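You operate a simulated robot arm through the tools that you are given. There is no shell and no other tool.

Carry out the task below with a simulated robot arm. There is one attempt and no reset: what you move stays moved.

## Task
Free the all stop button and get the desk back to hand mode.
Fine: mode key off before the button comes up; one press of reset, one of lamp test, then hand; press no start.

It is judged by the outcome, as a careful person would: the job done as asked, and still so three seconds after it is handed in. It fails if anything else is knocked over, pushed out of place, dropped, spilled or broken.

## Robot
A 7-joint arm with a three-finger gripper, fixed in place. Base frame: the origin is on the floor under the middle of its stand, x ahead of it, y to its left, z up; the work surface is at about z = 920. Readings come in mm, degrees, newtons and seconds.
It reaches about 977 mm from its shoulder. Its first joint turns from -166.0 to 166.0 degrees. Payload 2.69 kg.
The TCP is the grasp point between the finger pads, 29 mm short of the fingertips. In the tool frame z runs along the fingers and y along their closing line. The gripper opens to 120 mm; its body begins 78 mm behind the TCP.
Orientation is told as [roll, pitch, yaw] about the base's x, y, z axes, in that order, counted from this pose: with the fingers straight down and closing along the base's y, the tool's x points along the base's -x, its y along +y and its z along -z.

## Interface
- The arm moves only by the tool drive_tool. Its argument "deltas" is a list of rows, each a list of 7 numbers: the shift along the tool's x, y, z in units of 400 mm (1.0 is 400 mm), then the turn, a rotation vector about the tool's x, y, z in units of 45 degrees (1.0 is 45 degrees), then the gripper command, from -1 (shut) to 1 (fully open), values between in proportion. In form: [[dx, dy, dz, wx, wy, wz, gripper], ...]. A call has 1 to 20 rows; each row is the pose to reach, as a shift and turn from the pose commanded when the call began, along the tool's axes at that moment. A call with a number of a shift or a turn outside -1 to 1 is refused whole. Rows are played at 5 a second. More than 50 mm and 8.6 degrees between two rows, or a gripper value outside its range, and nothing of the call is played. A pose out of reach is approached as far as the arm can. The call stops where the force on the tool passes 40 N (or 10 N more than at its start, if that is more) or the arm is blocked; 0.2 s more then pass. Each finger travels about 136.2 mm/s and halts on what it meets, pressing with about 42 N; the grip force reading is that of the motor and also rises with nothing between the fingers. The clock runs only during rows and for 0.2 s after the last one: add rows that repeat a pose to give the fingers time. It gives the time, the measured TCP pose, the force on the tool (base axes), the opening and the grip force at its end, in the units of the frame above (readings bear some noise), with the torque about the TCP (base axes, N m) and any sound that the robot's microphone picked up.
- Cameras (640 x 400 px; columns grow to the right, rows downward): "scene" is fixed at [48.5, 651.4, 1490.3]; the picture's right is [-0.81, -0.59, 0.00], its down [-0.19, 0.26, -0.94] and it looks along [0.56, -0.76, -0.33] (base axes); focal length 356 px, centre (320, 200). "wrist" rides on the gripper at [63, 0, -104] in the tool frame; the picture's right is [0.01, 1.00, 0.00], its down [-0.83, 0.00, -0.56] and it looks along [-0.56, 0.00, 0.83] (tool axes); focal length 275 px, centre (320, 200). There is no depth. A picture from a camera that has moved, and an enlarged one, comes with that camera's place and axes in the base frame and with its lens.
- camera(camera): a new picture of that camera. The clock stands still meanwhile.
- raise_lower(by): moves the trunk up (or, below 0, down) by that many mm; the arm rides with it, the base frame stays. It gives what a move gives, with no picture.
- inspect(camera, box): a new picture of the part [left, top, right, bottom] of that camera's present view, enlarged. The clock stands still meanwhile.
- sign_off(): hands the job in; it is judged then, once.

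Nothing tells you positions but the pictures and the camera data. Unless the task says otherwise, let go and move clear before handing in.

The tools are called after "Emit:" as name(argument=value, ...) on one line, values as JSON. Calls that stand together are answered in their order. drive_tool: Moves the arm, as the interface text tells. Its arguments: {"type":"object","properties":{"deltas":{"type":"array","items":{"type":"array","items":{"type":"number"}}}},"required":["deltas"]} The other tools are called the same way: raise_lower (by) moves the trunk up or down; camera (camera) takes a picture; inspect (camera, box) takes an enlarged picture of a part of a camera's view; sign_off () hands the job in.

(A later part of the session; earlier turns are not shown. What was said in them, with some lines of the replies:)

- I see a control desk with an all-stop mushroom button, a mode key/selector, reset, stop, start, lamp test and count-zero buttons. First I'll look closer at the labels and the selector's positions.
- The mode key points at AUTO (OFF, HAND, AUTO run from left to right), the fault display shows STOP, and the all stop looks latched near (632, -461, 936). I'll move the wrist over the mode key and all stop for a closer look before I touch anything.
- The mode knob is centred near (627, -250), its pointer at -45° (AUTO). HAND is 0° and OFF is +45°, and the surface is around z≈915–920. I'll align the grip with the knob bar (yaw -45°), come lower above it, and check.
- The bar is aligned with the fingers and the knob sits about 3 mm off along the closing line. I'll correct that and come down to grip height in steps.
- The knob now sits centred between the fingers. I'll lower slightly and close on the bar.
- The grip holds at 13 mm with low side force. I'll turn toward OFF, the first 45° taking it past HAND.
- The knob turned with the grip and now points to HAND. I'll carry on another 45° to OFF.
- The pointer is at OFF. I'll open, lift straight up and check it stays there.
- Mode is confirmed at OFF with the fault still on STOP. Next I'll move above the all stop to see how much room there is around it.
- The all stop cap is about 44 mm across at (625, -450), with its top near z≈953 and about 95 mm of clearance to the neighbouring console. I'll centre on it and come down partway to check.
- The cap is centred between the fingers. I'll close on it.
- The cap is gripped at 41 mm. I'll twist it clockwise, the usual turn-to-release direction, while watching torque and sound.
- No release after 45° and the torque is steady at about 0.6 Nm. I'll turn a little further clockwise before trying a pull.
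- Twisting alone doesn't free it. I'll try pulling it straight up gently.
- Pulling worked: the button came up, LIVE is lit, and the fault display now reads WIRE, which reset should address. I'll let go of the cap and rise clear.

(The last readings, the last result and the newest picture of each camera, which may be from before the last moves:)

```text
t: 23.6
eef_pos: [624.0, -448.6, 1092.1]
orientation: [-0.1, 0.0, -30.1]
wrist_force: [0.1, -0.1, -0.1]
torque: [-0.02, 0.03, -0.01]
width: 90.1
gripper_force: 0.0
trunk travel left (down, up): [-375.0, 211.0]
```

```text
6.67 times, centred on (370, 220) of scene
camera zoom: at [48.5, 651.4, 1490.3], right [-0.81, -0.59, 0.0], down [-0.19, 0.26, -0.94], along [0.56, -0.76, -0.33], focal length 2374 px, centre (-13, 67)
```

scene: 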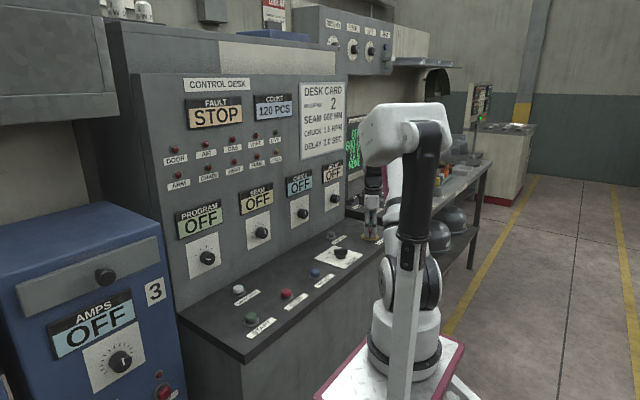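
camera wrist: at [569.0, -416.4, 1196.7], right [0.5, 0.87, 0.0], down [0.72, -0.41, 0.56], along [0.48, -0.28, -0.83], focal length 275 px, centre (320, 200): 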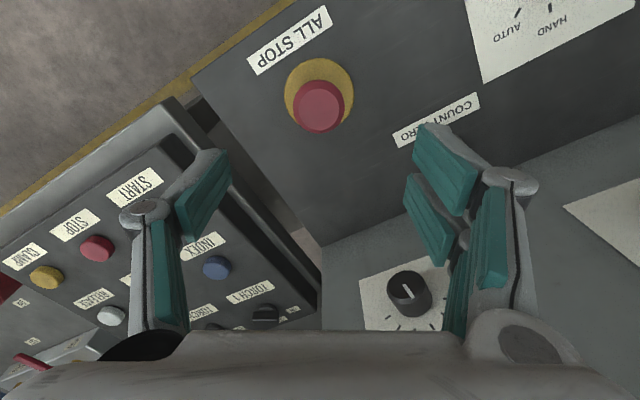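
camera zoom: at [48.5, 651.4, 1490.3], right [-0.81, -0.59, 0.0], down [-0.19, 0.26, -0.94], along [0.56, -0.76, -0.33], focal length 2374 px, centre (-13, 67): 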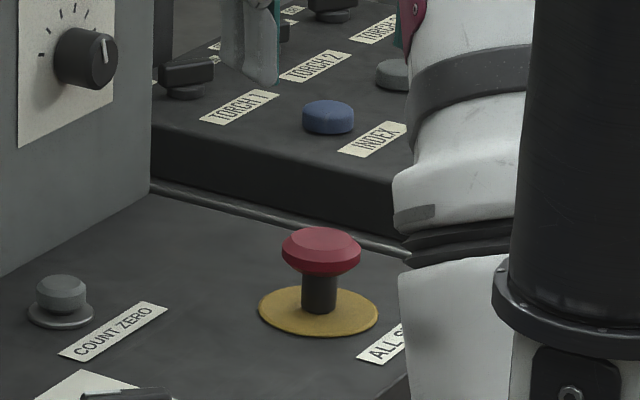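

The all stop stays up and the mode is still OFF. Next I'll move over RESET with the gripper closed so a single fingertip can press it.

Emit:
drive_tool(deltas=[[0.052, 0.082, 0, 0, 0, -0.074, 0.3], [0.104, 0.164, 0, 0, 0, -0.148, 0.0], [0.155, 0.246, 0, 0, 0, -0.222, -0.4], [0.207, 0.328, 0, 0, 0, -0.296, -0.8], [0.259, 0.409, 0, 0, 0, -0.37, -1], [0.311, 0.491, 0, 0, 0, -0.444, -1], [0.362, 0.573, 0, 0, 0, -0.519, -1], [0.414, 0.655, 0, 0, 0, -0.593, -1], [0.466, 0.737, 0, 0, 0, -0.667, -1], [0.466, 0.737, 0, 0, 0, -0.667, -1]])

Emit:
camera(camera="wrist")

Emit:
inspect(camera="scene", box=[260, 190, 380, 280])

```text
t: 25.8
eef_pos: [612.4, -104.5, 1090.4]
orientation: [0.0, 0.0, -0.1]
wrist_force: [-0.1, 0.3, 0.3]
torque: [0.04, 0.01, 0.02]
width: 0.0
gripper_force: 29.1
trunk travel left (down, up): [-375.0, 211.0]
```

```text
taken
camera wrist: at [548.4, -103.4, 1194.3], right [0.0, 1.0, 0.0], down [0.83, 0.0, 0.56], along [0.56, 0.0, -0.83], focal length 275 px, centre (320, 200)
```

wrist: 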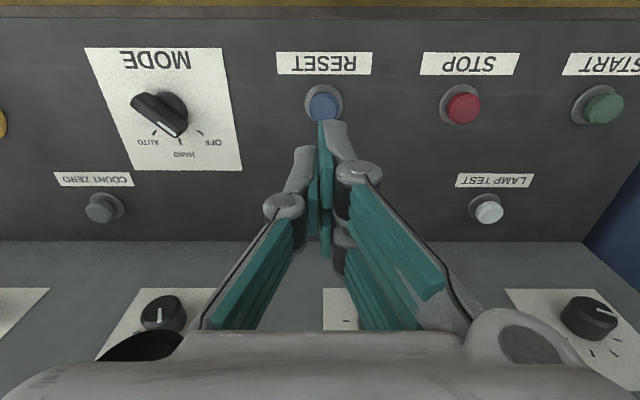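

```text
4.44 times, centred on (320, 235) of scene
camera zoom: at [48.5, 651.4, 1490.3], right [-0.81, -0.59, 0.0], down [-0.19, 0.26, -0.94], along [0.56, -0.76, -0.33], focal length 1583 px, centre (320, 44)
```

zoom: 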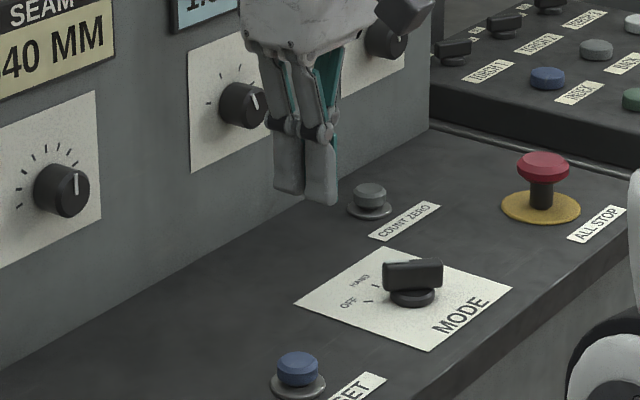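

Emit:
inspect(camera="wrist", box=[80, 40, 240, 160])

Emit:
inspect(camera="wrist", box=[270, 50, 390, 200])

```text
3.33 times, centred on (160, 100) of wrist
camera zoom: at [548.4, -103.4, 1194.3], right [0.0, 1.0, 0.0], down [0.83, 0.0, 0.56], along [0.56, 0.0, -0.83], focal length 918 px, centre (853, 533)
```

zoom: 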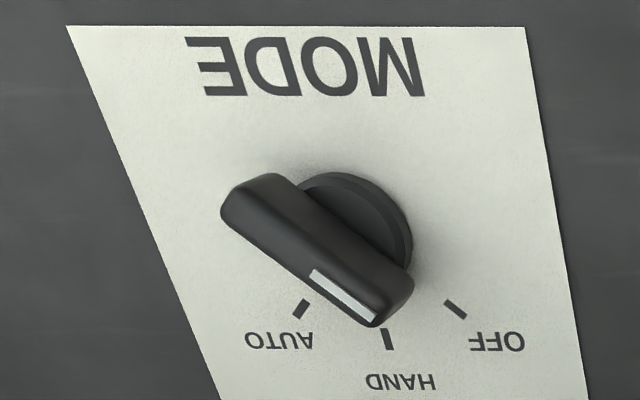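

```text
2.67 times, centred on (330, 125) of wrist
camera zoom: at [548.4, -103.4, 1194.3], right [0.0, 1.0, 0.0], down [0.83, 0.0, 0.56], along [0.56, 0.0, -0.83], focal length 734 px, centre (293, 400)
```

zoom: 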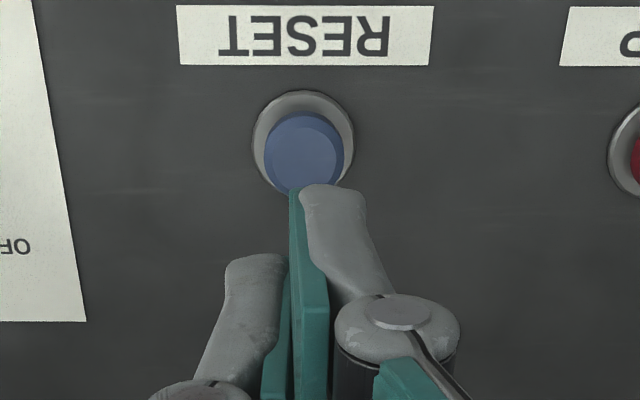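

The mode key is still at OFF (the offset in this view is parallax), and RESET is at about (619, -100) with its cap top near z≈940. I'll centre the closed fingertips over it and come down to just above.

Emit:
drive_tool(deltas=[[-0.006, 0.005, 0.08, 0, 0, 0, -1], [-0.012, 0.011, 0.16, 0, 0, 0, -1], [-0.018, 0.016, 0.22, 0, 0, 0, -1], [-0.018, 0.016, 0.25, 0, 0, 0, -1], [-0.018, 0.016, 0.25, 0, 0, 0, -1]])

Emit:
inspect(camera="wrist", box=[230, 50, 410, 200])

Emit:
inspect(camera="scene", box=[270, 215, 370, 290])

```text
t: 27.0
eef_pos: [617.7, -96.9, 988.7]
orientation: [0.0, -0.1, -0.1]
wrist_force: [0.2, -0.1, -0.2]
torque: [0.01, 0.03, -0.04]
width: 0.2
gripper_force: 28.6
trunk travel left (down, up): [-375.0, 211.0]
```

```text
2.67 times, centred on (320, 125) of wrist
camera zoom: at [554.6, -96.1, 1093.7], right [0.0, 1.0, 0.0], down [0.83, 0.0, 0.56], along [0.56, 0.0, -0.83], focal length 734 px, centre (320, 400)
```

zoom: 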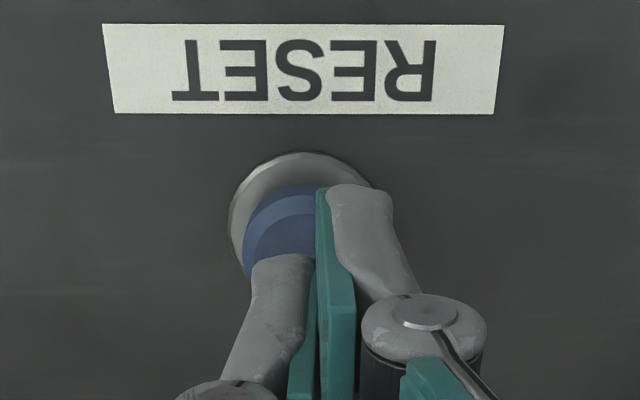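

```text
5.33 times, centred on (320, 252) of scene
camera zoom: at [48.5, 651.4, 1490.3], right [-0.81, -0.59, 0.0], down [-0.19, 0.26, -0.94], along [0.56, -0.76, -0.33], focal length 1899 px, centre (320, -80)
```

zoom: 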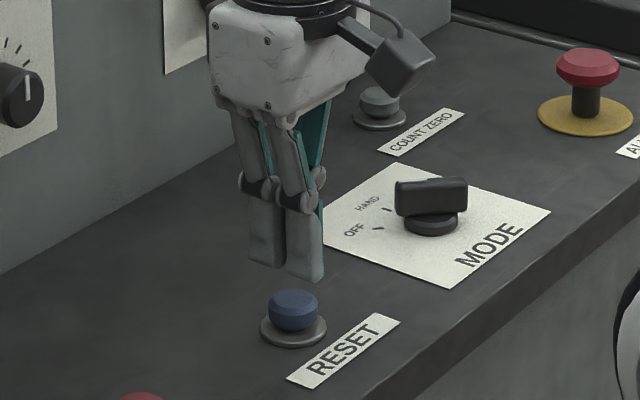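

Emit:
drive_tool(deltas=[[-0.005, 0, 0.015, 0, 0, 0, -1], [-0.005, 0, 0.03, 0, 0, 0, -1], [-0.005, 0, 0.04, 0, 0, 0, -1], [-0.005, 0, 0.045, 0, 0, 0, -1]])

Emit:
inspect(camera="scene", box=[270, 215, 370, 290])

```text
t: 28.0
eef_pos: [620.8, -96.2, 972.2]
orientation: [0.0, 0.1, -0.1]
wrist_force: [-0.1, 1.3, 0.0]
torque: [-0.02, 0.0, 0.01]
width: 0.0
gripper_force: 28.4
trunk travel left (down, up): [-375.0, 211.0]
```

```text
5.33 times, centred on (320, 252) of scene
camera zoom: at [48.5, 651.4, 1490.3], right [-0.81, -0.59, 0.0], down [-0.19, 0.26, -0.94], along [0.56, -0.76, -0.33], focal length 1899 px, centre (320, -80)
```

zoom: 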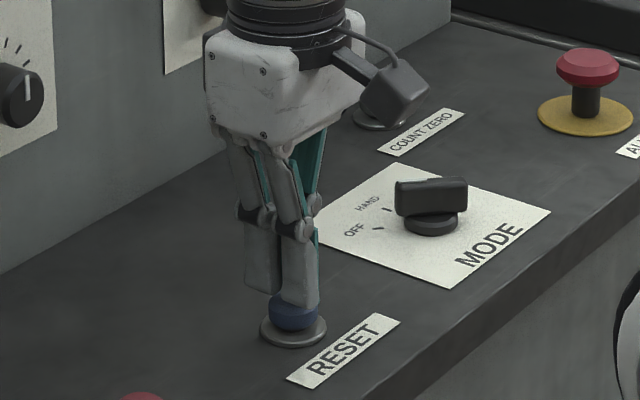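

The fingertip is just above the RESET cap. I'll press slowly.

Emit:
drive_tool(deltas=[[0, 0, 0.005, 0, 0, 0, -1], [0, 0, 0.01, 0, 0, 0, -1], [0, 0, 0.015, 0, 0, 0, -1], [0, 0, 0.02, 0, 0, 0, -1]])

Emit:
inspect(camera="scene", box=[150, 80, 390, 260])

Emit:
inspect(camera="scene", box=[270, 215, 370, 290])

```text
t: 29.0
eef_pos: [620.1, -96.2, 966.1]
orientation: [0.0, 0.0, -0.1]
wrist_force: [-0.7, 0.4, 0.7]
torque: [0.01, -0.02, 0.0]
width: 5.7
gripper_force: 28.8
trunk travel left (down, up): [-375.0, 211.0]
```

```text
2.22 times, centred on (270, 170) of scene
camera zoom: at [48.5, 651.4, 1490.3], right [-0.81, -0.59, 0.0], down [-0.19, 0.26, -0.94], along [0.56, -0.76, -0.33], focal length 791 px, centre (431, 267)
```

zoom: 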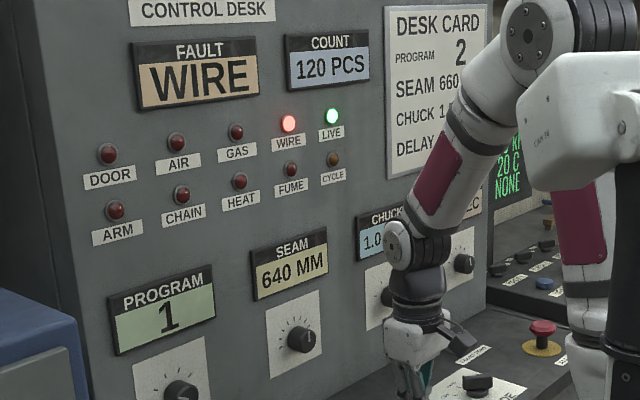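

```text
5.33 times, centred on (320, 252) of scene
camera zoom: at [48.5, 651.4, 1490.3], right [-0.81, -0.59, 0.0], down [-0.19, 0.26, -0.94], along [0.56, -0.76, -0.33], focal length 1899 px, centre (320, -80)
```

zoom: 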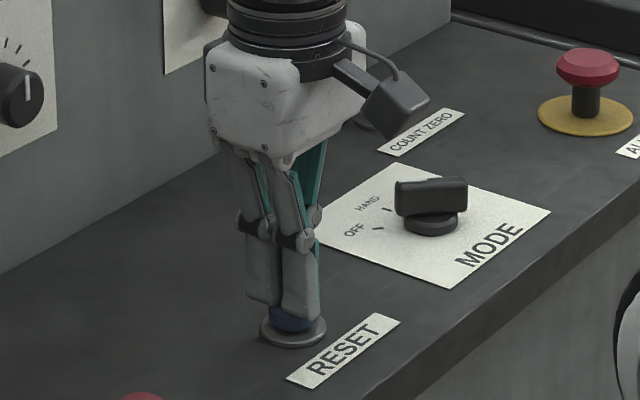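

Emit:
inspect(camera="wrist", box=[230, 70, 410, 220])

Emit:
inspect(camera="scene", box=[295, 250, 335, 280])

```text
2.67 times, centred on (320, 145) of wrist
camera zoom: at [556.7, -95.6, 1069.6], right [0.0, 1.0, 0.0], down [0.83, 0.0, 0.56], along [0.56, 0.0, -0.83], focal length 734 px, centre (320, 347)
```

zoom: 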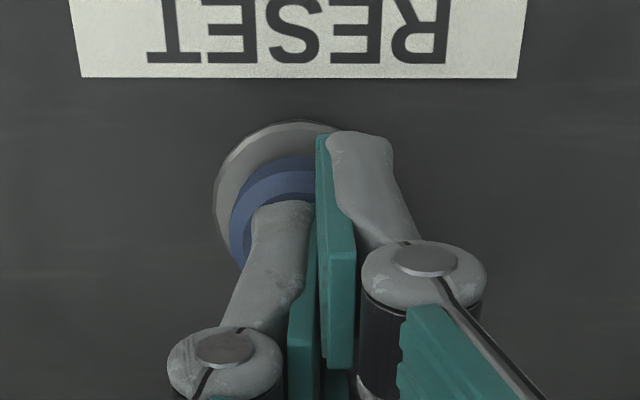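

```text
13.33 times, centred on (315, 265) of scene
camera zoom: at [48.5, 651.4, 1490.3], right [-0.81, -0.59, 0.0], down [-0.19, 0.26, -0.94], along [0.56, -0.76, -0.33], focal length 4748 px, centre (387, -667)
```

zoom: 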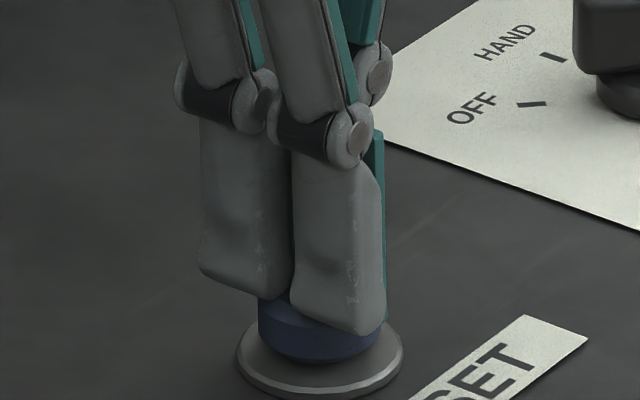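

Emit:
drive_tool(deltas=[[0, 0, 0.004, 0, 0, 0, -1], [0, 0, 0.008, 0, 0, 0, -1]])

Emit:
inspect(camera="scene", box=[150, 80, 390, 260])

Emit:
inspect(camera="scene", box=[295, 250, 335, 280])

Emit:
inspect(camera="wrist", box=[230, 70, 410, 220])

```text
t: 29.6
eef_pos: [619.3, -95.2, 962.8]
orientation: [0.0, 0.0, -0.1]
wrist_force: [0.4, -1.4, 2.3]
torque: [-0.01, -0.04, 0.01]
width: 5.8
gripper_force: 28.5
trunk travel left (down, up): [-375.0, 211.0]
heard: click
```

```text
2.22 times, centred on (270, 170) of scene
camera zoom: at [48.5, 651.4, 1490.3], right [-0.81, -0.59, 0.0], down [-0.19, 0.26, -0.94], along [0.56, -0.76, -0.33], focal length 791 px, centre (431, 267)
```

zoom: 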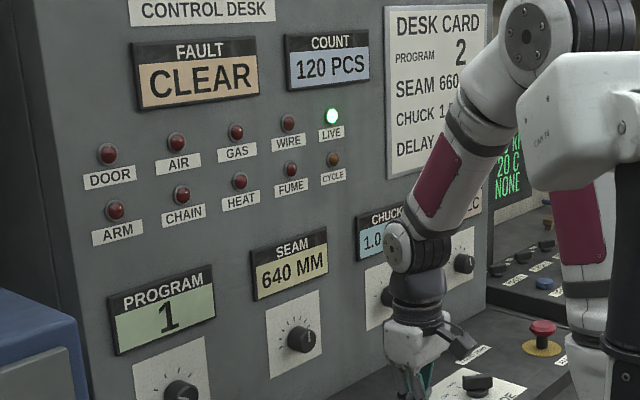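

```text
13.33 times, centred on (315, 265) of scene
camera zoom: at [48.5, 651.4, 1490.3], right [-0.81, -0.59, 0.0], down [-0.19, 0.26, -0.94], along [0.56, -0.76, -0.33], focal length 4748 px, centre (387, -667)
```

zoom: 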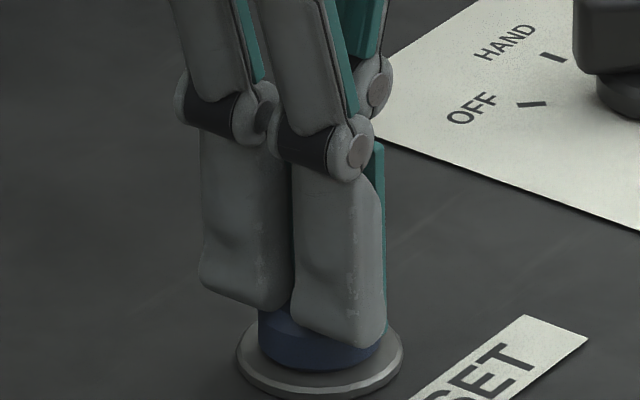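

```text
2.67 times, centred on (320, 145) of wrist
camera zoom: at [556.2, -95.1, 1066.8], right [0.0, 1.0, 0.0], down [0.83, 0.0, 0.56], along [0.56, 0.0, -0.83], focal length 734 px, centre (320, 347)
```

zoom: 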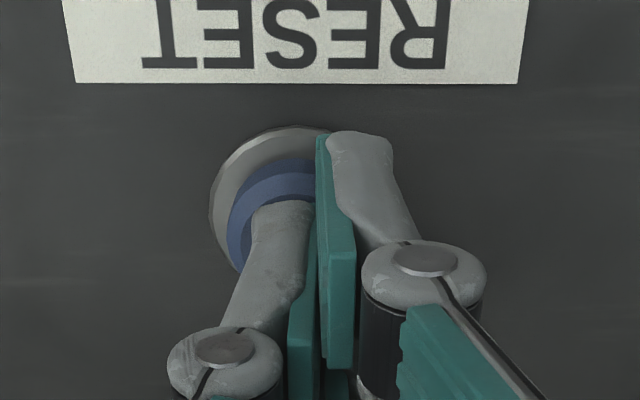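

A click was heard and the fault display reads CLEAR. I'll lift straight up off RESET.

Emit:
drive_tool(deltas=[[0, 0, -0.04, 0, 0, 0, -1], [0, 0, -0.1, 0, 0, 0, -1], [0, 0, -0.18, 0, 0, 0, -1], [0, 0, -0.27, 0, 0, 0, -1], [0, 0, -0.33, 0, 0, 0, -1], [0, 0, -0.33, 0, 0, 0, -1]])

Emit:
camera(camera="wrist")

Emit:
camera(camera="scene")

```text
t: 31.0
eef_pos: [618.7, -94.9, 1093.9]
orientation: [0.0, 0.0, -0.1]
wrist_force: [0.2, -0.3, 0.1]
torque: [0.0, 0.03, 0.01]
width: 0.0
gripper_force: 28.5
trunk travel left (down, up): [-375.0, 211.0]
```

```text
taken
camera wrist: at [555.3, -94.9, 1197.9], right [0.0, 1.0, 0.0], down [0.83, 0.0, 0.56], along [0.56, 0.0, -0.83], focal length 275 px, centre (320, 200)
```

wrist: 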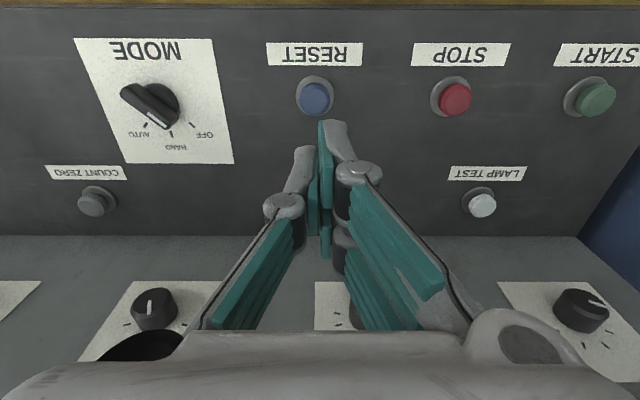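

```text
taken
```

scene: 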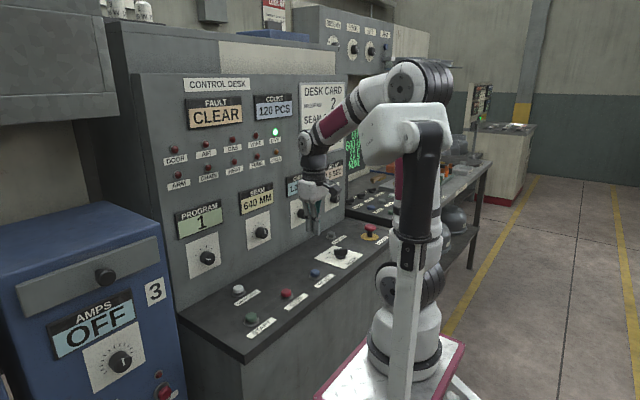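

The reset press registered once and LIVE is on. Next I'll move over LAMP TEST at about (737, 90), staying high above STOP and START and watching the clearance to the front panel.

Emit:
drive_tool(deltas=[[-0.04, 0.075, 0, 0, 0, 0, -1], [-0.08, 0.15, 0, 0, 0, 0, -1], [-0.12, 0.23, 0, 0, 0, 0, -1], [-0.16, 0.31, 0, 0, 0, 0, -1], [-0.2, 0.39, 0, 0, 0, 0, -1], [-0.24, 0.465, 0, 0, 0, 0, -1], [-0.24, 0.465, 0, 0, 0, 0, -1]])

Emit:
camera(camera="wrist")

Emit:
camera(camera="scene")

Emit:
inspect(camera="scene", box=[180, 150, 340, 330])

```text
t: 32.6
eef_pos: [715.4, 90.7, 1092.4]
orientation: [0.0, -0.1, -0.1]
wrist_force: [-0.5, -0.4, 0.0]
torque: [-0.06, 0.01, -0.04]
width: 0.0
gripper_force: 29.0
trunk travel left (down, up): [-375.0, 211.0]
```

```text
taken
camera wrist: at [652.6, 90.5, 1196.2], right [0.0, 1.0, 0.0], down [0.83, 0.0, 0.56], along [0.56, 0.0, -0.83], focal length 275 px, centre (320, 200)
```

wrist: 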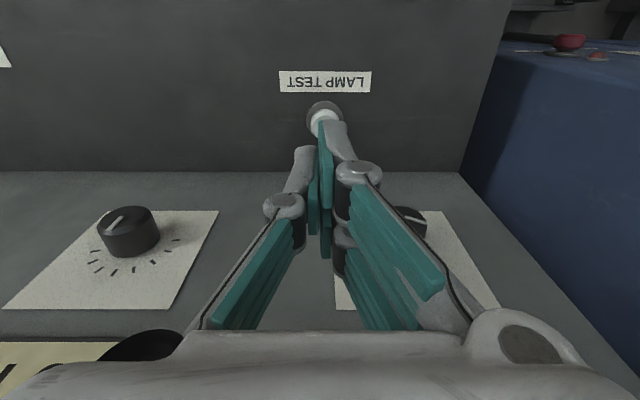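

```text
taken
```

scene: 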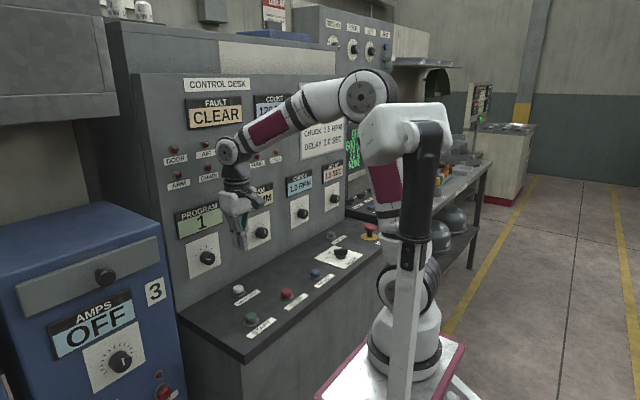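

```text
2.22 times, centred on (260, 240) of scene
camera zoom: at [48.5, 651.4, 1490.3], right [-0.81, -0.59, 0.0], down [-0.19, 0.26, -0.94], along [0.56, -0.76, -0.33], focal length 791 px, centre (453, 111)
```

zoom: 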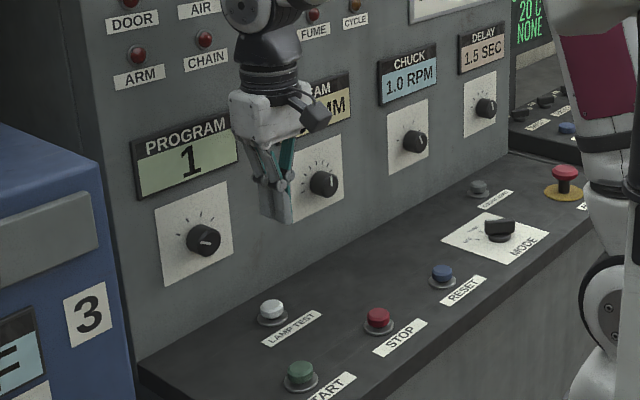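

The panel is at x≈800 and the PROGRAM knob sticks out near (785, 152, 1036). I'll lean the gripper back about 20° so its body stays clear of the knobs and panel while it presses LAMP TEST.

Emit:
drive_tool(deltas=[[0, 0, 0, 0, -0.111, 0, -1], [0, 0, 0, 0, -0.222, 0, -1], [-0.02, -0.002, 0.03, 0, -0.333, 0, -1], [-0.04, -0.004, 0.08, 0, -0.444, 0, -1], [-0.05, -0.004, 0.125, 0, -0.444, 0, -1], [-0.05, -0.004, 0.125, 0, -0.444, 0, -1]])

Emit:
camera(camera="wrist")

Emit:
inspect(camera="scene", box=[180, 150, 340, 330])

```text
t: 34.0
eef_pos: [735.8, 89.2, 1041.9]
orientation: [0.0, -20.0, -0.1]
wrist_force: [-0.9, -0.1, 0.0]
torque: [0.01, 0.01, 0.0]
width: 0.3
gripper_force: 28.8
trunk travel left (down, up): [-375.0, 211.0]
```

```text
taken
camera wrist: at [640.4, 88.4, 1118.7], right [0.0, 1.0, 0.0], down [0.59, 0.0, 0.81], along [0.81, 0.0, -0.59], focal length 275 px, centre (320, 200)
```

wrist: 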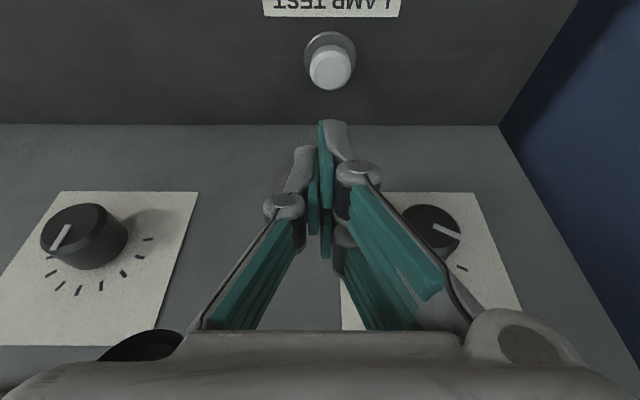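

```text
2.22 times, centred on (260, 240) of scene
camera zoom: at [48.5, 651.4, 1490.3], right [-0.81, -0.59, 0.0], down [-0.19, 0.26, -0.94], along [0.56, -0.76, -0.33], focal length 791 px, centre (453, 111)
```

zoom: 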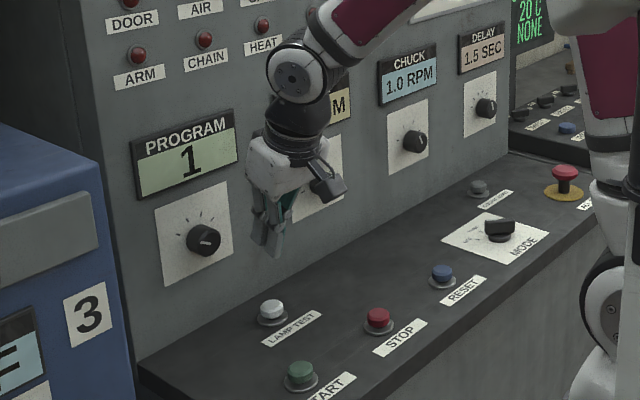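

Emit:
inspect(camera="wrist", box=[270, 20, 390, 160])

```text
2.86 times, centred on (330, 90) of wrist
camera zoom: at [640.4, 88.4, 1118.7], right [0.0, 1.0, 0.0], down [0.59, 0.0, 0.81], along [0.81, 0.0, -0.59], focal length 786 px, centre (291, 514)
```

zoom: 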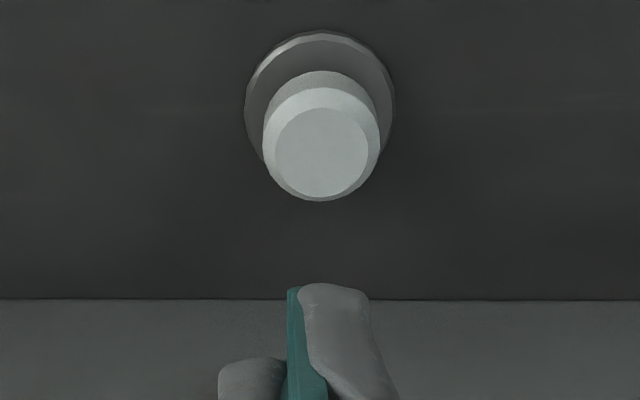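

Emit:
drive_tool(deltas=[[0.01, 0.001, 0.047, 0, 0, 0, -1], [0.02, 0.001, 0.094, 0, 0, 0, -1], [0.0295, 0.001, 0.135, 0, 0, 0, -1], [0.0295, 0.001, 0.135, 0, 0, 0, -1]])

Emit:
inspect(camera="wrist", box=[250, 30, 410, 170])

Emit:
inspect(camera="scene", box=[180, 200, 300, 320])

```text
t: 35.0
eef_pos: [744.5, 89.8, 989.8]
orientation: [0.0, -20.0, -0.1]
wrist_force: [-0.7, -0.7, -0.4]
torque: [0.03, -0.02, -0.01]
width: 0.0
gripper_force: 28.6
trunk travel left (down, up): [-375.0, 211.0]
```

```text
2.86 times, centred on (330, 100) of wrist
camera zoom: at [649.3, 90.0, 1066.0], right [0.0, 1.0, 0.0], down [0.59, 0.0, 0.81], along [0.81, 0.0, -0.59], focal length 786 px, centre (291, 486)
```

zoom: 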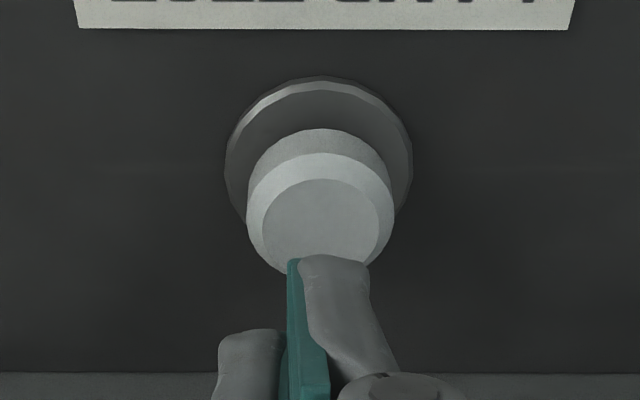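

```text
3.33 times, centred on (240, 260) of scene
camera zoom: at [48.5, 651.4, 1490.3], right [-0.81, -0.59, 0.0], down [-0.19, 0.26, -0.94], along [0.56, -0.76, -0.33], focal length 1187 px, centre (587, 0)
```

zoom: 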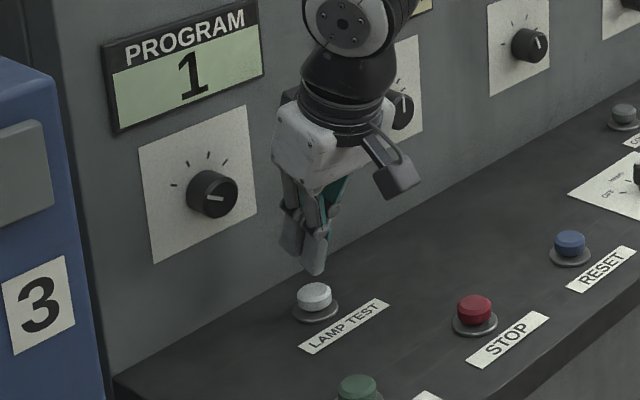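

The tip is lined up with LAMP TEST. I'll lower to just above it and then press slowly.

Emit:
drive_tool(deltas=[[0.0034, 0, 0.0094, 0, 0, 0, -1], [0.0068, 0, 0.0188, 0, 0, 0, -1], [0.0103, 0, 0.0282, 0, 0, 0, -1]])

Emit:
inspect(camera="scene", box=[210, 250, 270, 310])

Emit:
inspect(camera="wrist", box=[250, 30, 410, 170])

```text
t: 35.8
eef_pos: [745.2, 89.2, 977.7]
orientation: [0.1, -20.0, 0.0]
wrist_force: [0.0, 0.3, -0.6]
torque: [0.01, 0.03, 0.0]
width: 0.3
gripper_force: 28.4
trunk travel left (down, up): [-375.0, 211.0]
```

```text
6.67 times, centred on (240, 280) of scene
camera zoom: at [48.5, 651.4, 1490.3], right [-0.81, -0.59, 0.0], down [-0.19, 0.26, -0.94], along [0.56, -0.76, -0.33], focal length 2374 px, centre (853, -333)
```

zoom: 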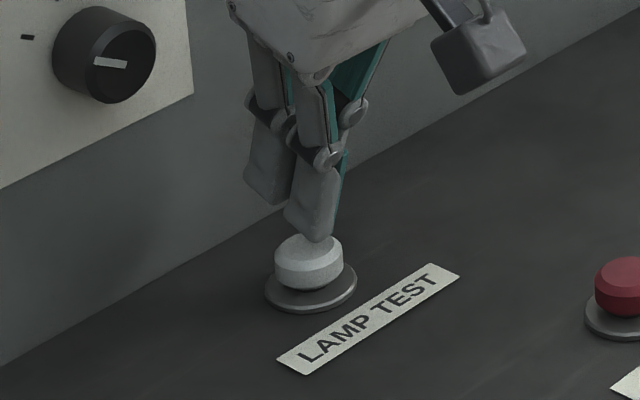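

```text
2.86 times, centred on (330, 100) of wrist
camera zoom: at [648.7, 88.7, 1053.9], right [0.0, 1.0, 0.0], down [0.59, 0.0, 0.81], along [0.81, 0.0, -0.59], focal length 786 px, centre (291, 486)
```

zoom: 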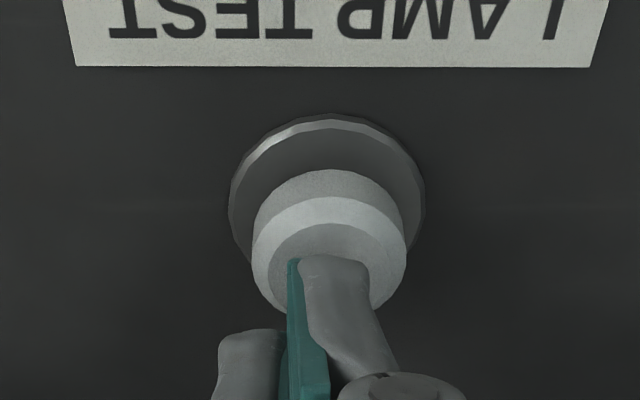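

Emit:
drive_tool(deltas=[[0.0017, 0, 0.0047, 0, 0, 0, -1], [0.0034, 0, 0.0094, 0, 0, 0, -1], [0.0051, 0, 0.0141, 0, 0, 0, -1], [0.0068, 0, 0.0188, 0, 0, 0, -1]])

Emit:
inspect(camera="scene", box=[130, 60, 390, 320])

Emit:
inspect(camera="scene", box=[210, 250, 270, 310])

```text
t: 36.8
eef_pos: [743.1, 89.6, 968.6]
orientation: [0.0, -20.0, -0.1]
wrist_force: [0.0, 0.4, 2.4]
torque: [0.03, 0.0, -0.01]
width: 0.0
gripper_force: 28.9
trunk travel left (down, up): [-375.0, 211.0]
heard: click
```

```text
1.54 times, centred on (260, 190) of scene
camera zoom: at [48.5, 651.4, 1490.3], right [-0.81, -0.59, 0.0], down [-0.19, 0.26, -0.94], along [0.56, -0.76, -0.33], focal length 548 px, centre (412, 215)
```

zoom: 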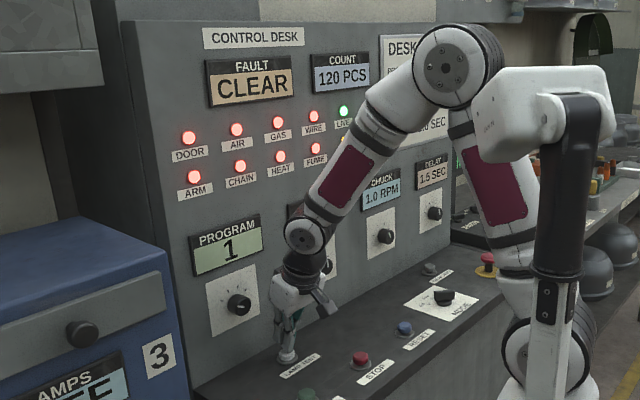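

```text
6.67 times, centred on (240, 280) of scene
camera zoom: at [48.5, 651.4, 1490.3], right [-0.81, -0.59, 0.0], down [-0.19, 0.26, -0.94], along [0.56, -0.76, -0.33], focal length 2374 px, centre (853, -333)
```

zoom: 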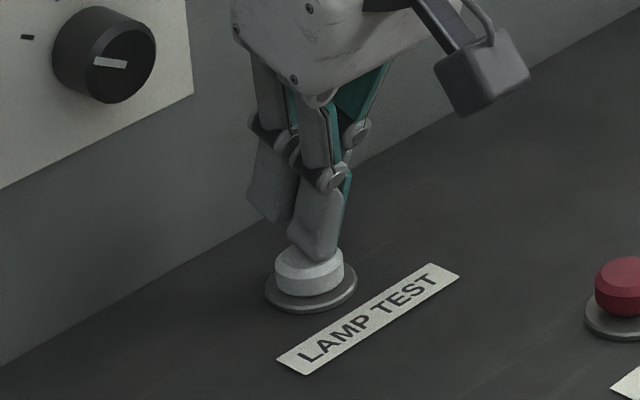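

All the lamps lit with one click. I'll lift off, check the lamps go out, and come back upright toward the mode key.

Emit:
drive_tool(deltas=[[-0.012, 0, -0.033, 0, 0, 0, -1], [-0.034, 0, -0.094, 0, 0, 0, -1], [-0.06, 0, -0.165, 0, 0, 0, -1], [-0.085, 0, -0.235, 0, 0, 0, -1], [-0.111, 0, -0.306, 0, 0, 0, -1], [-0.111, 0, -0.306, 0, 0, 0, -1]])

Emit:
inspect(camera="scene", box=[130, 60, 390, 320])

```text
t: 38.2
eef_pos: [742.1, 88.9, 1099.8]
orientation: [0.0, -20.1, -0.1]
wrist_force: [0.7, -0.6, 0.6]
torque: [-0.01, -0.02, -0.04]
width: 0.0
gripper_force: 28.2
trunk travel left (down, up): [-375.0, 211.0]
```

```text
1.54 times, centred on (260, 190) of scene
camera zoom: at [48.5, 651.4, 1490.3], right [-0.81, -0.59, 0.0], down [-0.19, 0.26, -0.94], along [0.56, -0.76, -0.33], focal length 548 px, centre (412, 215)
```

zoom: 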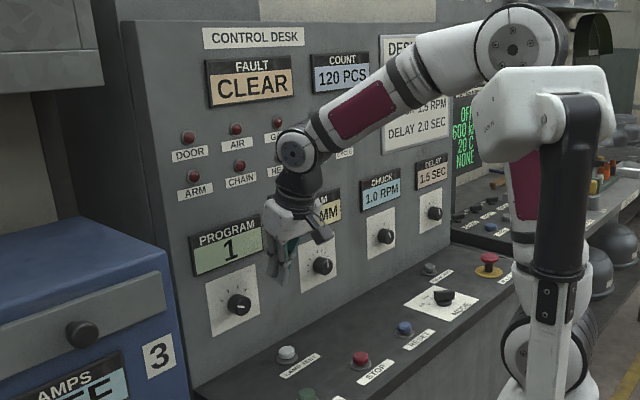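

The lamps went back off and the fault reads CLEAR. I'll move back over the mode key with the tool upright.

Emit:
drive_tool(deltas=[[0.04, -0.06, -0.0078, 0, 0, 0, -1], [0.08, -0.14, -0.0155, 0, 0, 0, -1], [0.12, -0.22, -0.0233, 0, 0.05, 0, -1], [0.16, -0.31, -0.031, 0, 0.11, 0, -1], [0.2, -0.4, -0.0388, 0, 0.17, 0, -1], [0.23, -0.49, -0.0465, 0, 0.23, 0, -0.8], [0.25, -0.58, -0.0543, 0, 0.29, 0, -0.5], [0.27, -0.67, -0.062, 0, 0.35, 0, -0.2], [0.28, -0.76, -0.07, 0, 0.4, 0, 0], [0.286, -0.845, -0.0775, 0, 0.444, 0, 0], [0.286, -0.845, -0.0775, 0, 0.444, 0, 0]])

Emit:
camera(camera="wrist")

```text
t: 40.6
eef_pos: [626.6, -249.4, 1092.3]
orientation: [0.0, 0.1, -0.1]
wrist_force: [0.5, -0.7, -0.8]
torque: [0.01, -0.01, -0.01]
width: 59.8
gripper_force: 0.1
trunk travel left (down, up): [-375.0, 211.0]
```

```text
taken
camera wrist: at [562.9, -249.5, 1196.4], right [0.0, 1.0, 0.0], down [0.83, 0.0, 0.56], along [0.56, 0.0, -0.83], focal length 275 px, centre (320, 200)
```

wrist: 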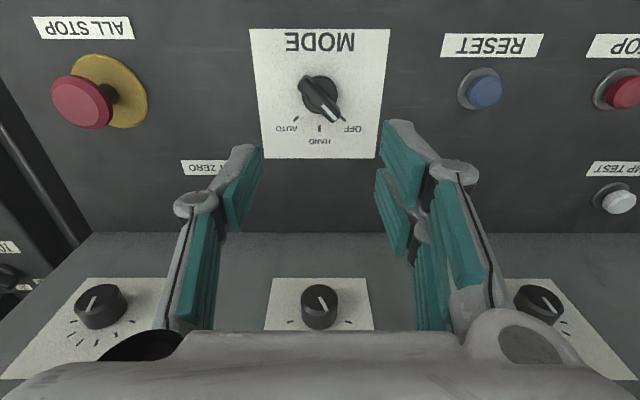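

Emit:
drive_tool(deltas=[[0.001, 0, 0.02, 0, 0, -0.167, 0], [0.002, 0, 0.04, 0, 0, -0.333, 0], [0.003, 0, 0.06, 0, 0, -0.5, 0], [0.004, 0, 0.08, 0, 0, -0.667, 0], [0.005, 0, 0.1, 0, 0, -0.833, 0], [0.005, 0, 0.12, 0, 0, -1.0, 0], [0.005, 0, 0.12, 0, 0, -1.0, 0]])

Emit:
inspect(camera="wrist", box=[250, 60, 390, 165])

```text
t: 42.2
eef_pos: [623.6, -249.0, 1040.9]
orientation: [0.0, -0.1, 44.9]
wrist_force: [0.2, -0.9, 0.2]
torque: [0.02, 0.0, -0.04]
width: 60.1
gripper_force: 0.0
trunk travel left (down, up): [-375.0, 211.0]
```

```text
3.81 times, centred on (320, 112) of wrist
camera zoom: at [578.7, -293.3, 1145.5], right [-0.71, 0.7, 0.0], down [0.58, 0.59, 0.56], along [0.39, 0.39, -0.83], focal length 1049 px, centre (320, 533)
```

zoom: 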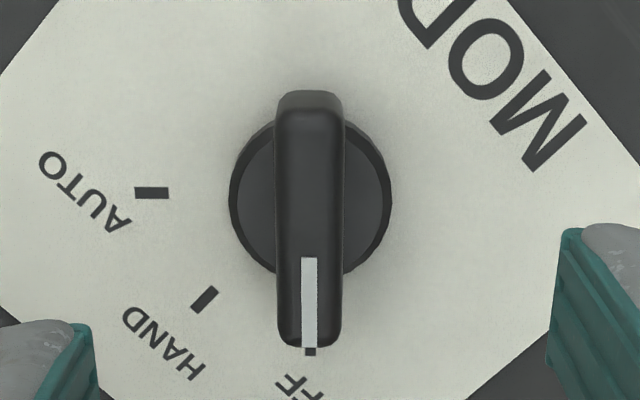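

Emit:
drive_tool(deltas=[[0, -0.005, 0.06, 0, 0, 0, 0], [0, -0.005, 0.12, 0, 0, 0, 0], [0, -0.005, 0.17, 0, 0, 0, 0], [0, -0.005, 0.192, 0, 0, 0, 0], [0, -0.005, 0.192, 0, 0, 0, -0.3], [0, -0.005, 0.192, 0, 0, 0, -0.6], [0, -0.005, 0.192, 0, 0, 0, -0.9], [0, -0.005, 0.192, 0, 0, 0, -0.9]])

Emit:
camera(camera="wrist")

```text
t: 44.0
eef_pos: [625.5, -251.2, 965.3]
orientation: [0.0, -0.1, 44.9]
wrist_force: [-0.6, 0.2, -1.6]
torque: [0.14, -0.12, -0.01]
width: 13.2
gripper_force: 39.8
trunk travel left (down, up): [-375.0, 211.0]
```

```text
taken
camera wrist: at [580.0, -294.7, 1068.9], right [-0.71, 0.7, 0.0], down [0.59, 0.59, 0.56], along [0.39, 0.39, -0.83], focal length 275 px, centre (320, 200)
```

wrist: 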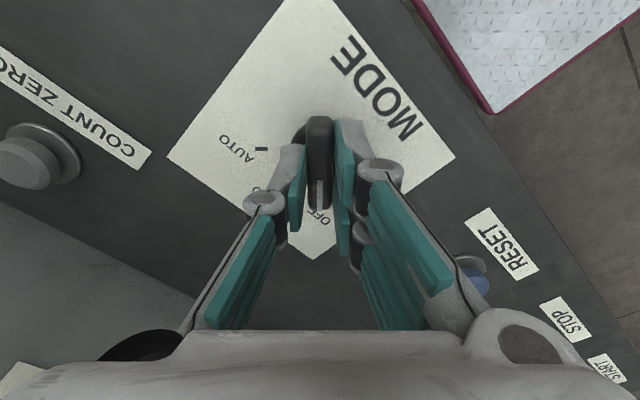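

The bar is gripped again. I'll turn it 45° clockwise from OFF to HAND.

Emit:
drive_tool(deltas=[[0, 0, 0, 0, 0, 0.14, -0.9], [0, 0, 0, 0, 0, 0.28, -0.9], [0, 0, 0, 0, 0, 0.42, -0.9], [0, 0, 0, 0, 0, 0.56, -0.9], [0, 0, 0, 0, 0, 0.7, -0.9], [0, 0, 0, 0, 0, 0.85, -0.9], [0, 0, 0, 0, 0, 1.0, -0.9]])

Emit:
camera(camera="wrist")

Emit:
inspect(camera="scene", box=[130, 60, 390, 320])

```text
t: 45.6
eef_pos: [625.6, -249.7, 964.9]
orientation: [0.0, 0.0, -0.3]
wrist_force: [2.5, 1.6, -2.4]
torque: [0.02, -1.28, 0.03]
width: 13.3
gripper_force: 39.5
trunk travel left (down, up): [-375.0, 211.0]
```

```text
taken
camera wrist: at [561.2, -249.5, 1068.9], right [0.0, 1.0, 0.0], down [0.83, 0.0, 0.56], along [0.56, 0.0, -0.83], focal length 275 px, centre (320, 200)
```

wrist: 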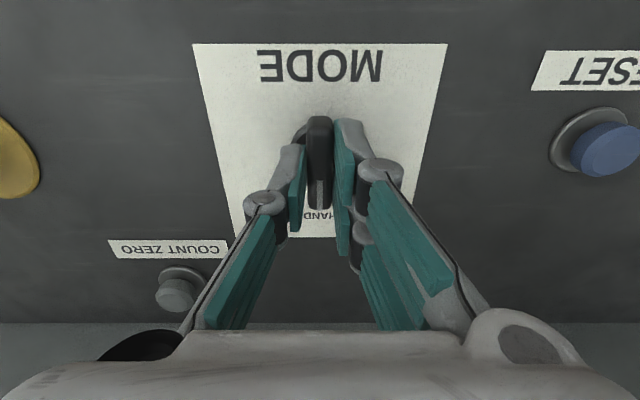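

```text
1.54 times, centred on (260, 190) of scene
camera zoom: at [48.5, 651.4, 1490.3], right [-0.81, -0.59, 0.0], down [-0.19, 0.26, -0.94], along [0.56, -0.76, -0.33], focal length 548 px, centre (412, 215)
```

zoom: 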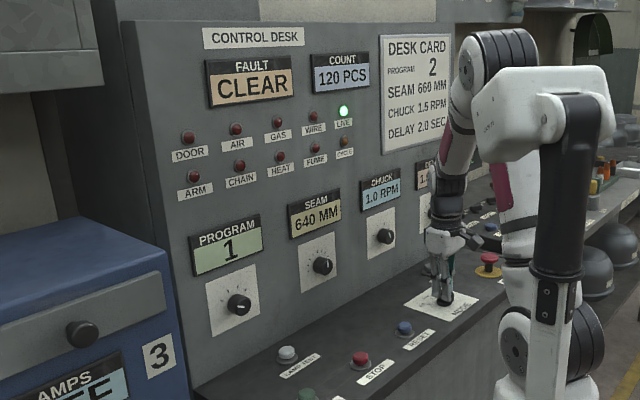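

The pointer is at HAND and the panel still shows CLEAR and LIVE. I'll release and lift straight up.

Emit:
drive_tool(deltas=[[0, 0, 0, 0, 0, 0, -0.5], [0, 0, 0, 0, 0, 0, 0.0], [0, 0, 0, 0, 0, 0, 0.0], [0, 0, -0.05, 0, 0, 0, 0.0], [0, 0, -0.12, 0, 0, 0, 0.0], [0, 0, -0.2, 0, 0, 0, 0.0], [0.05, 0, -0.3, 0, 0, 0, 0.0], [0.1, 0, -0.4, 0, 0, 0, 0.0], [0.1, 0, -0.45, 0, 0, 0, 0.0], [0.1, 0, -0.45, 0, 0, 0, 0.0]])

Emit:
camera(camera="wrist")

Emit:
camera(camera="scene")

Emit:
inspect(camera="scene", box=[300, 210, 400, 285])

```text
t: 47.8
eef_pos: [585.4, -251.5, 1144.5]
orientation: [0.0, 0.0, -0.1]
wrist_force: [0.5, 0.6, -0.5]
torque: [-0.02, -0.01, 0.0]
width: 60.3
gripper_force: 0.0
trunk travel left (down, up): [-375.0, 211.0]
```

```text
taken
camera wrist: at [521.9, -251.4, 1248.1], right [0.0, 1.0, 0.0], down [0.83, 0.0, 0.56], along [0.56, 0.0, -0.83], focal length 275 px, centre (320, 200)
```

wrist: 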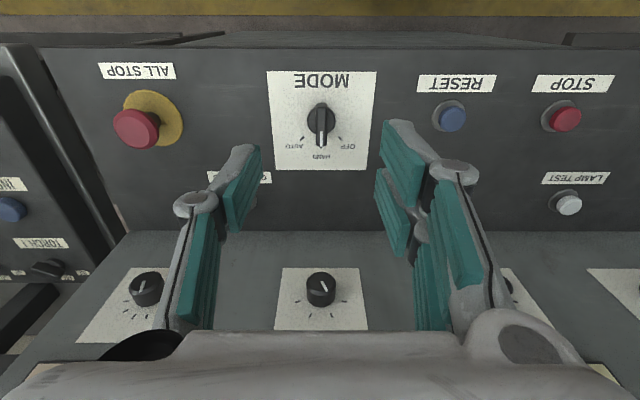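

```text
taken
```

scene: 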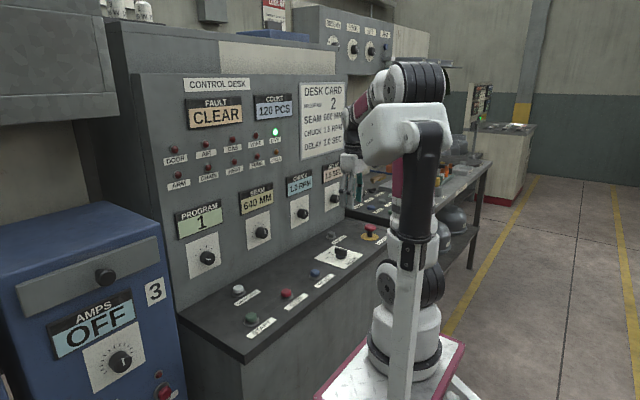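

```text
5.33 times, centred on (350, 248) of scene
camera zoom: at [48.5, 651.4, 1490.3], right [-0.81, -0.59, 0.0], down [-0.19, 0.26, -0.94], along [0.56, -0.76, -0.33], focal length 1899 px, centre (160, -53)
```

zoom: 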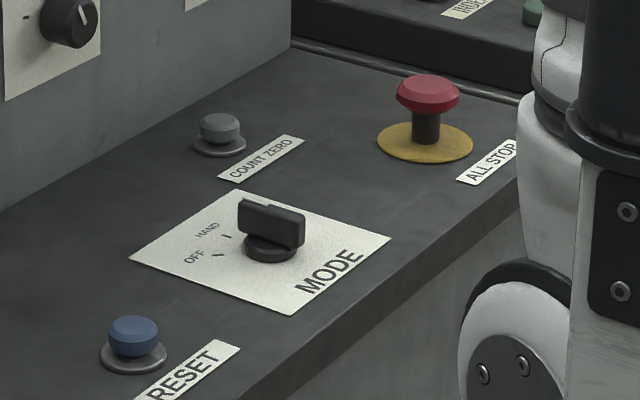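

Emit:
inspect(camera="wrist", box=[250, 60, 390, 180])

Emit:
inspect(camera="scene", box=[150, 70, 350, 220])

```text
3.33 times, centred on (320, 120) of wrist
camera zoom: at [521.9, -251.4, 1248.1], right [0.0, 1.0, 0.0], down [0.83, 0.0, 0.56], along [0.56, 0.0, -0.83], focal length 918 px, centre (320, 467)
```

zoom: 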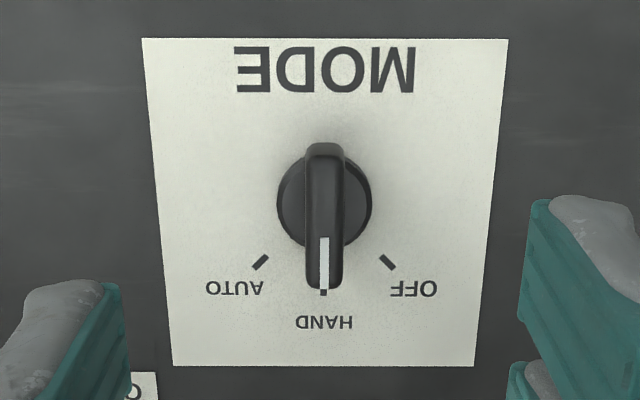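

```text
2.67 times, centred on (250, 145) of scene
camera zoom: at [48.5, 651.4, 1490.3], right [-0.81, -0.59, 0.0], down [-0.19, 0.26, -0.94], along [0.56, -0.76, -0.33], focal length 950 px, centre (507, 347)
```

zoom: 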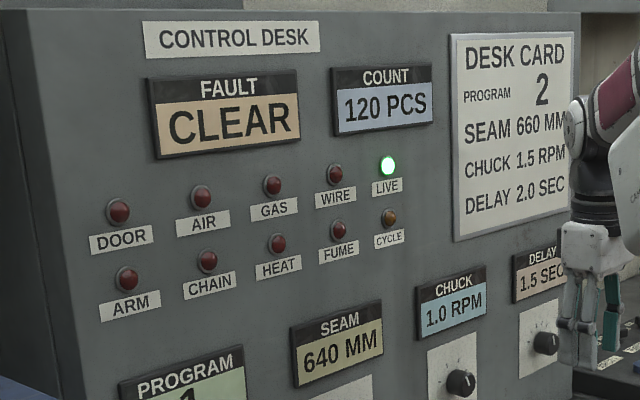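

The mode key points at HAND, the all stop is up, the fault reads CLEAR with LIVE lit, and no cycle has started. The gripper is open and clear, so I'm handing in.

Emit:
sign_off()

```text
The job is handed in.
```

The all stop button is free and the desk is back in hand mode. The fault display reads CLEAR, the LIVE lamp is on and no cycle has started.

- **Mode key off:** I turned it from AUTO to OFF before touching the all stop.
- **All stop:** Twisting it clockwise did nothing, but a straight pull brought it up. The fault display then changed from STOP to WIRE.
- **Reset:** One press, with one click, cleared the WIRE fault.
- **Lamp test:** One press, with one click, lit the lamps, and they went out again when I let go.
- **Hand mode:** I turned the key from OFF to HAND and checked the pointer after letting go.

I pressed no start button and left the setting knobs alone. The desk shows program 1, seam 640 mm, chuck 1.0 rpm and delay 1.5 s. Its card says program 2, 660 mm, 1.5 rpm and 2.0 s. I didn't change those settings because the job didn't ask for it.
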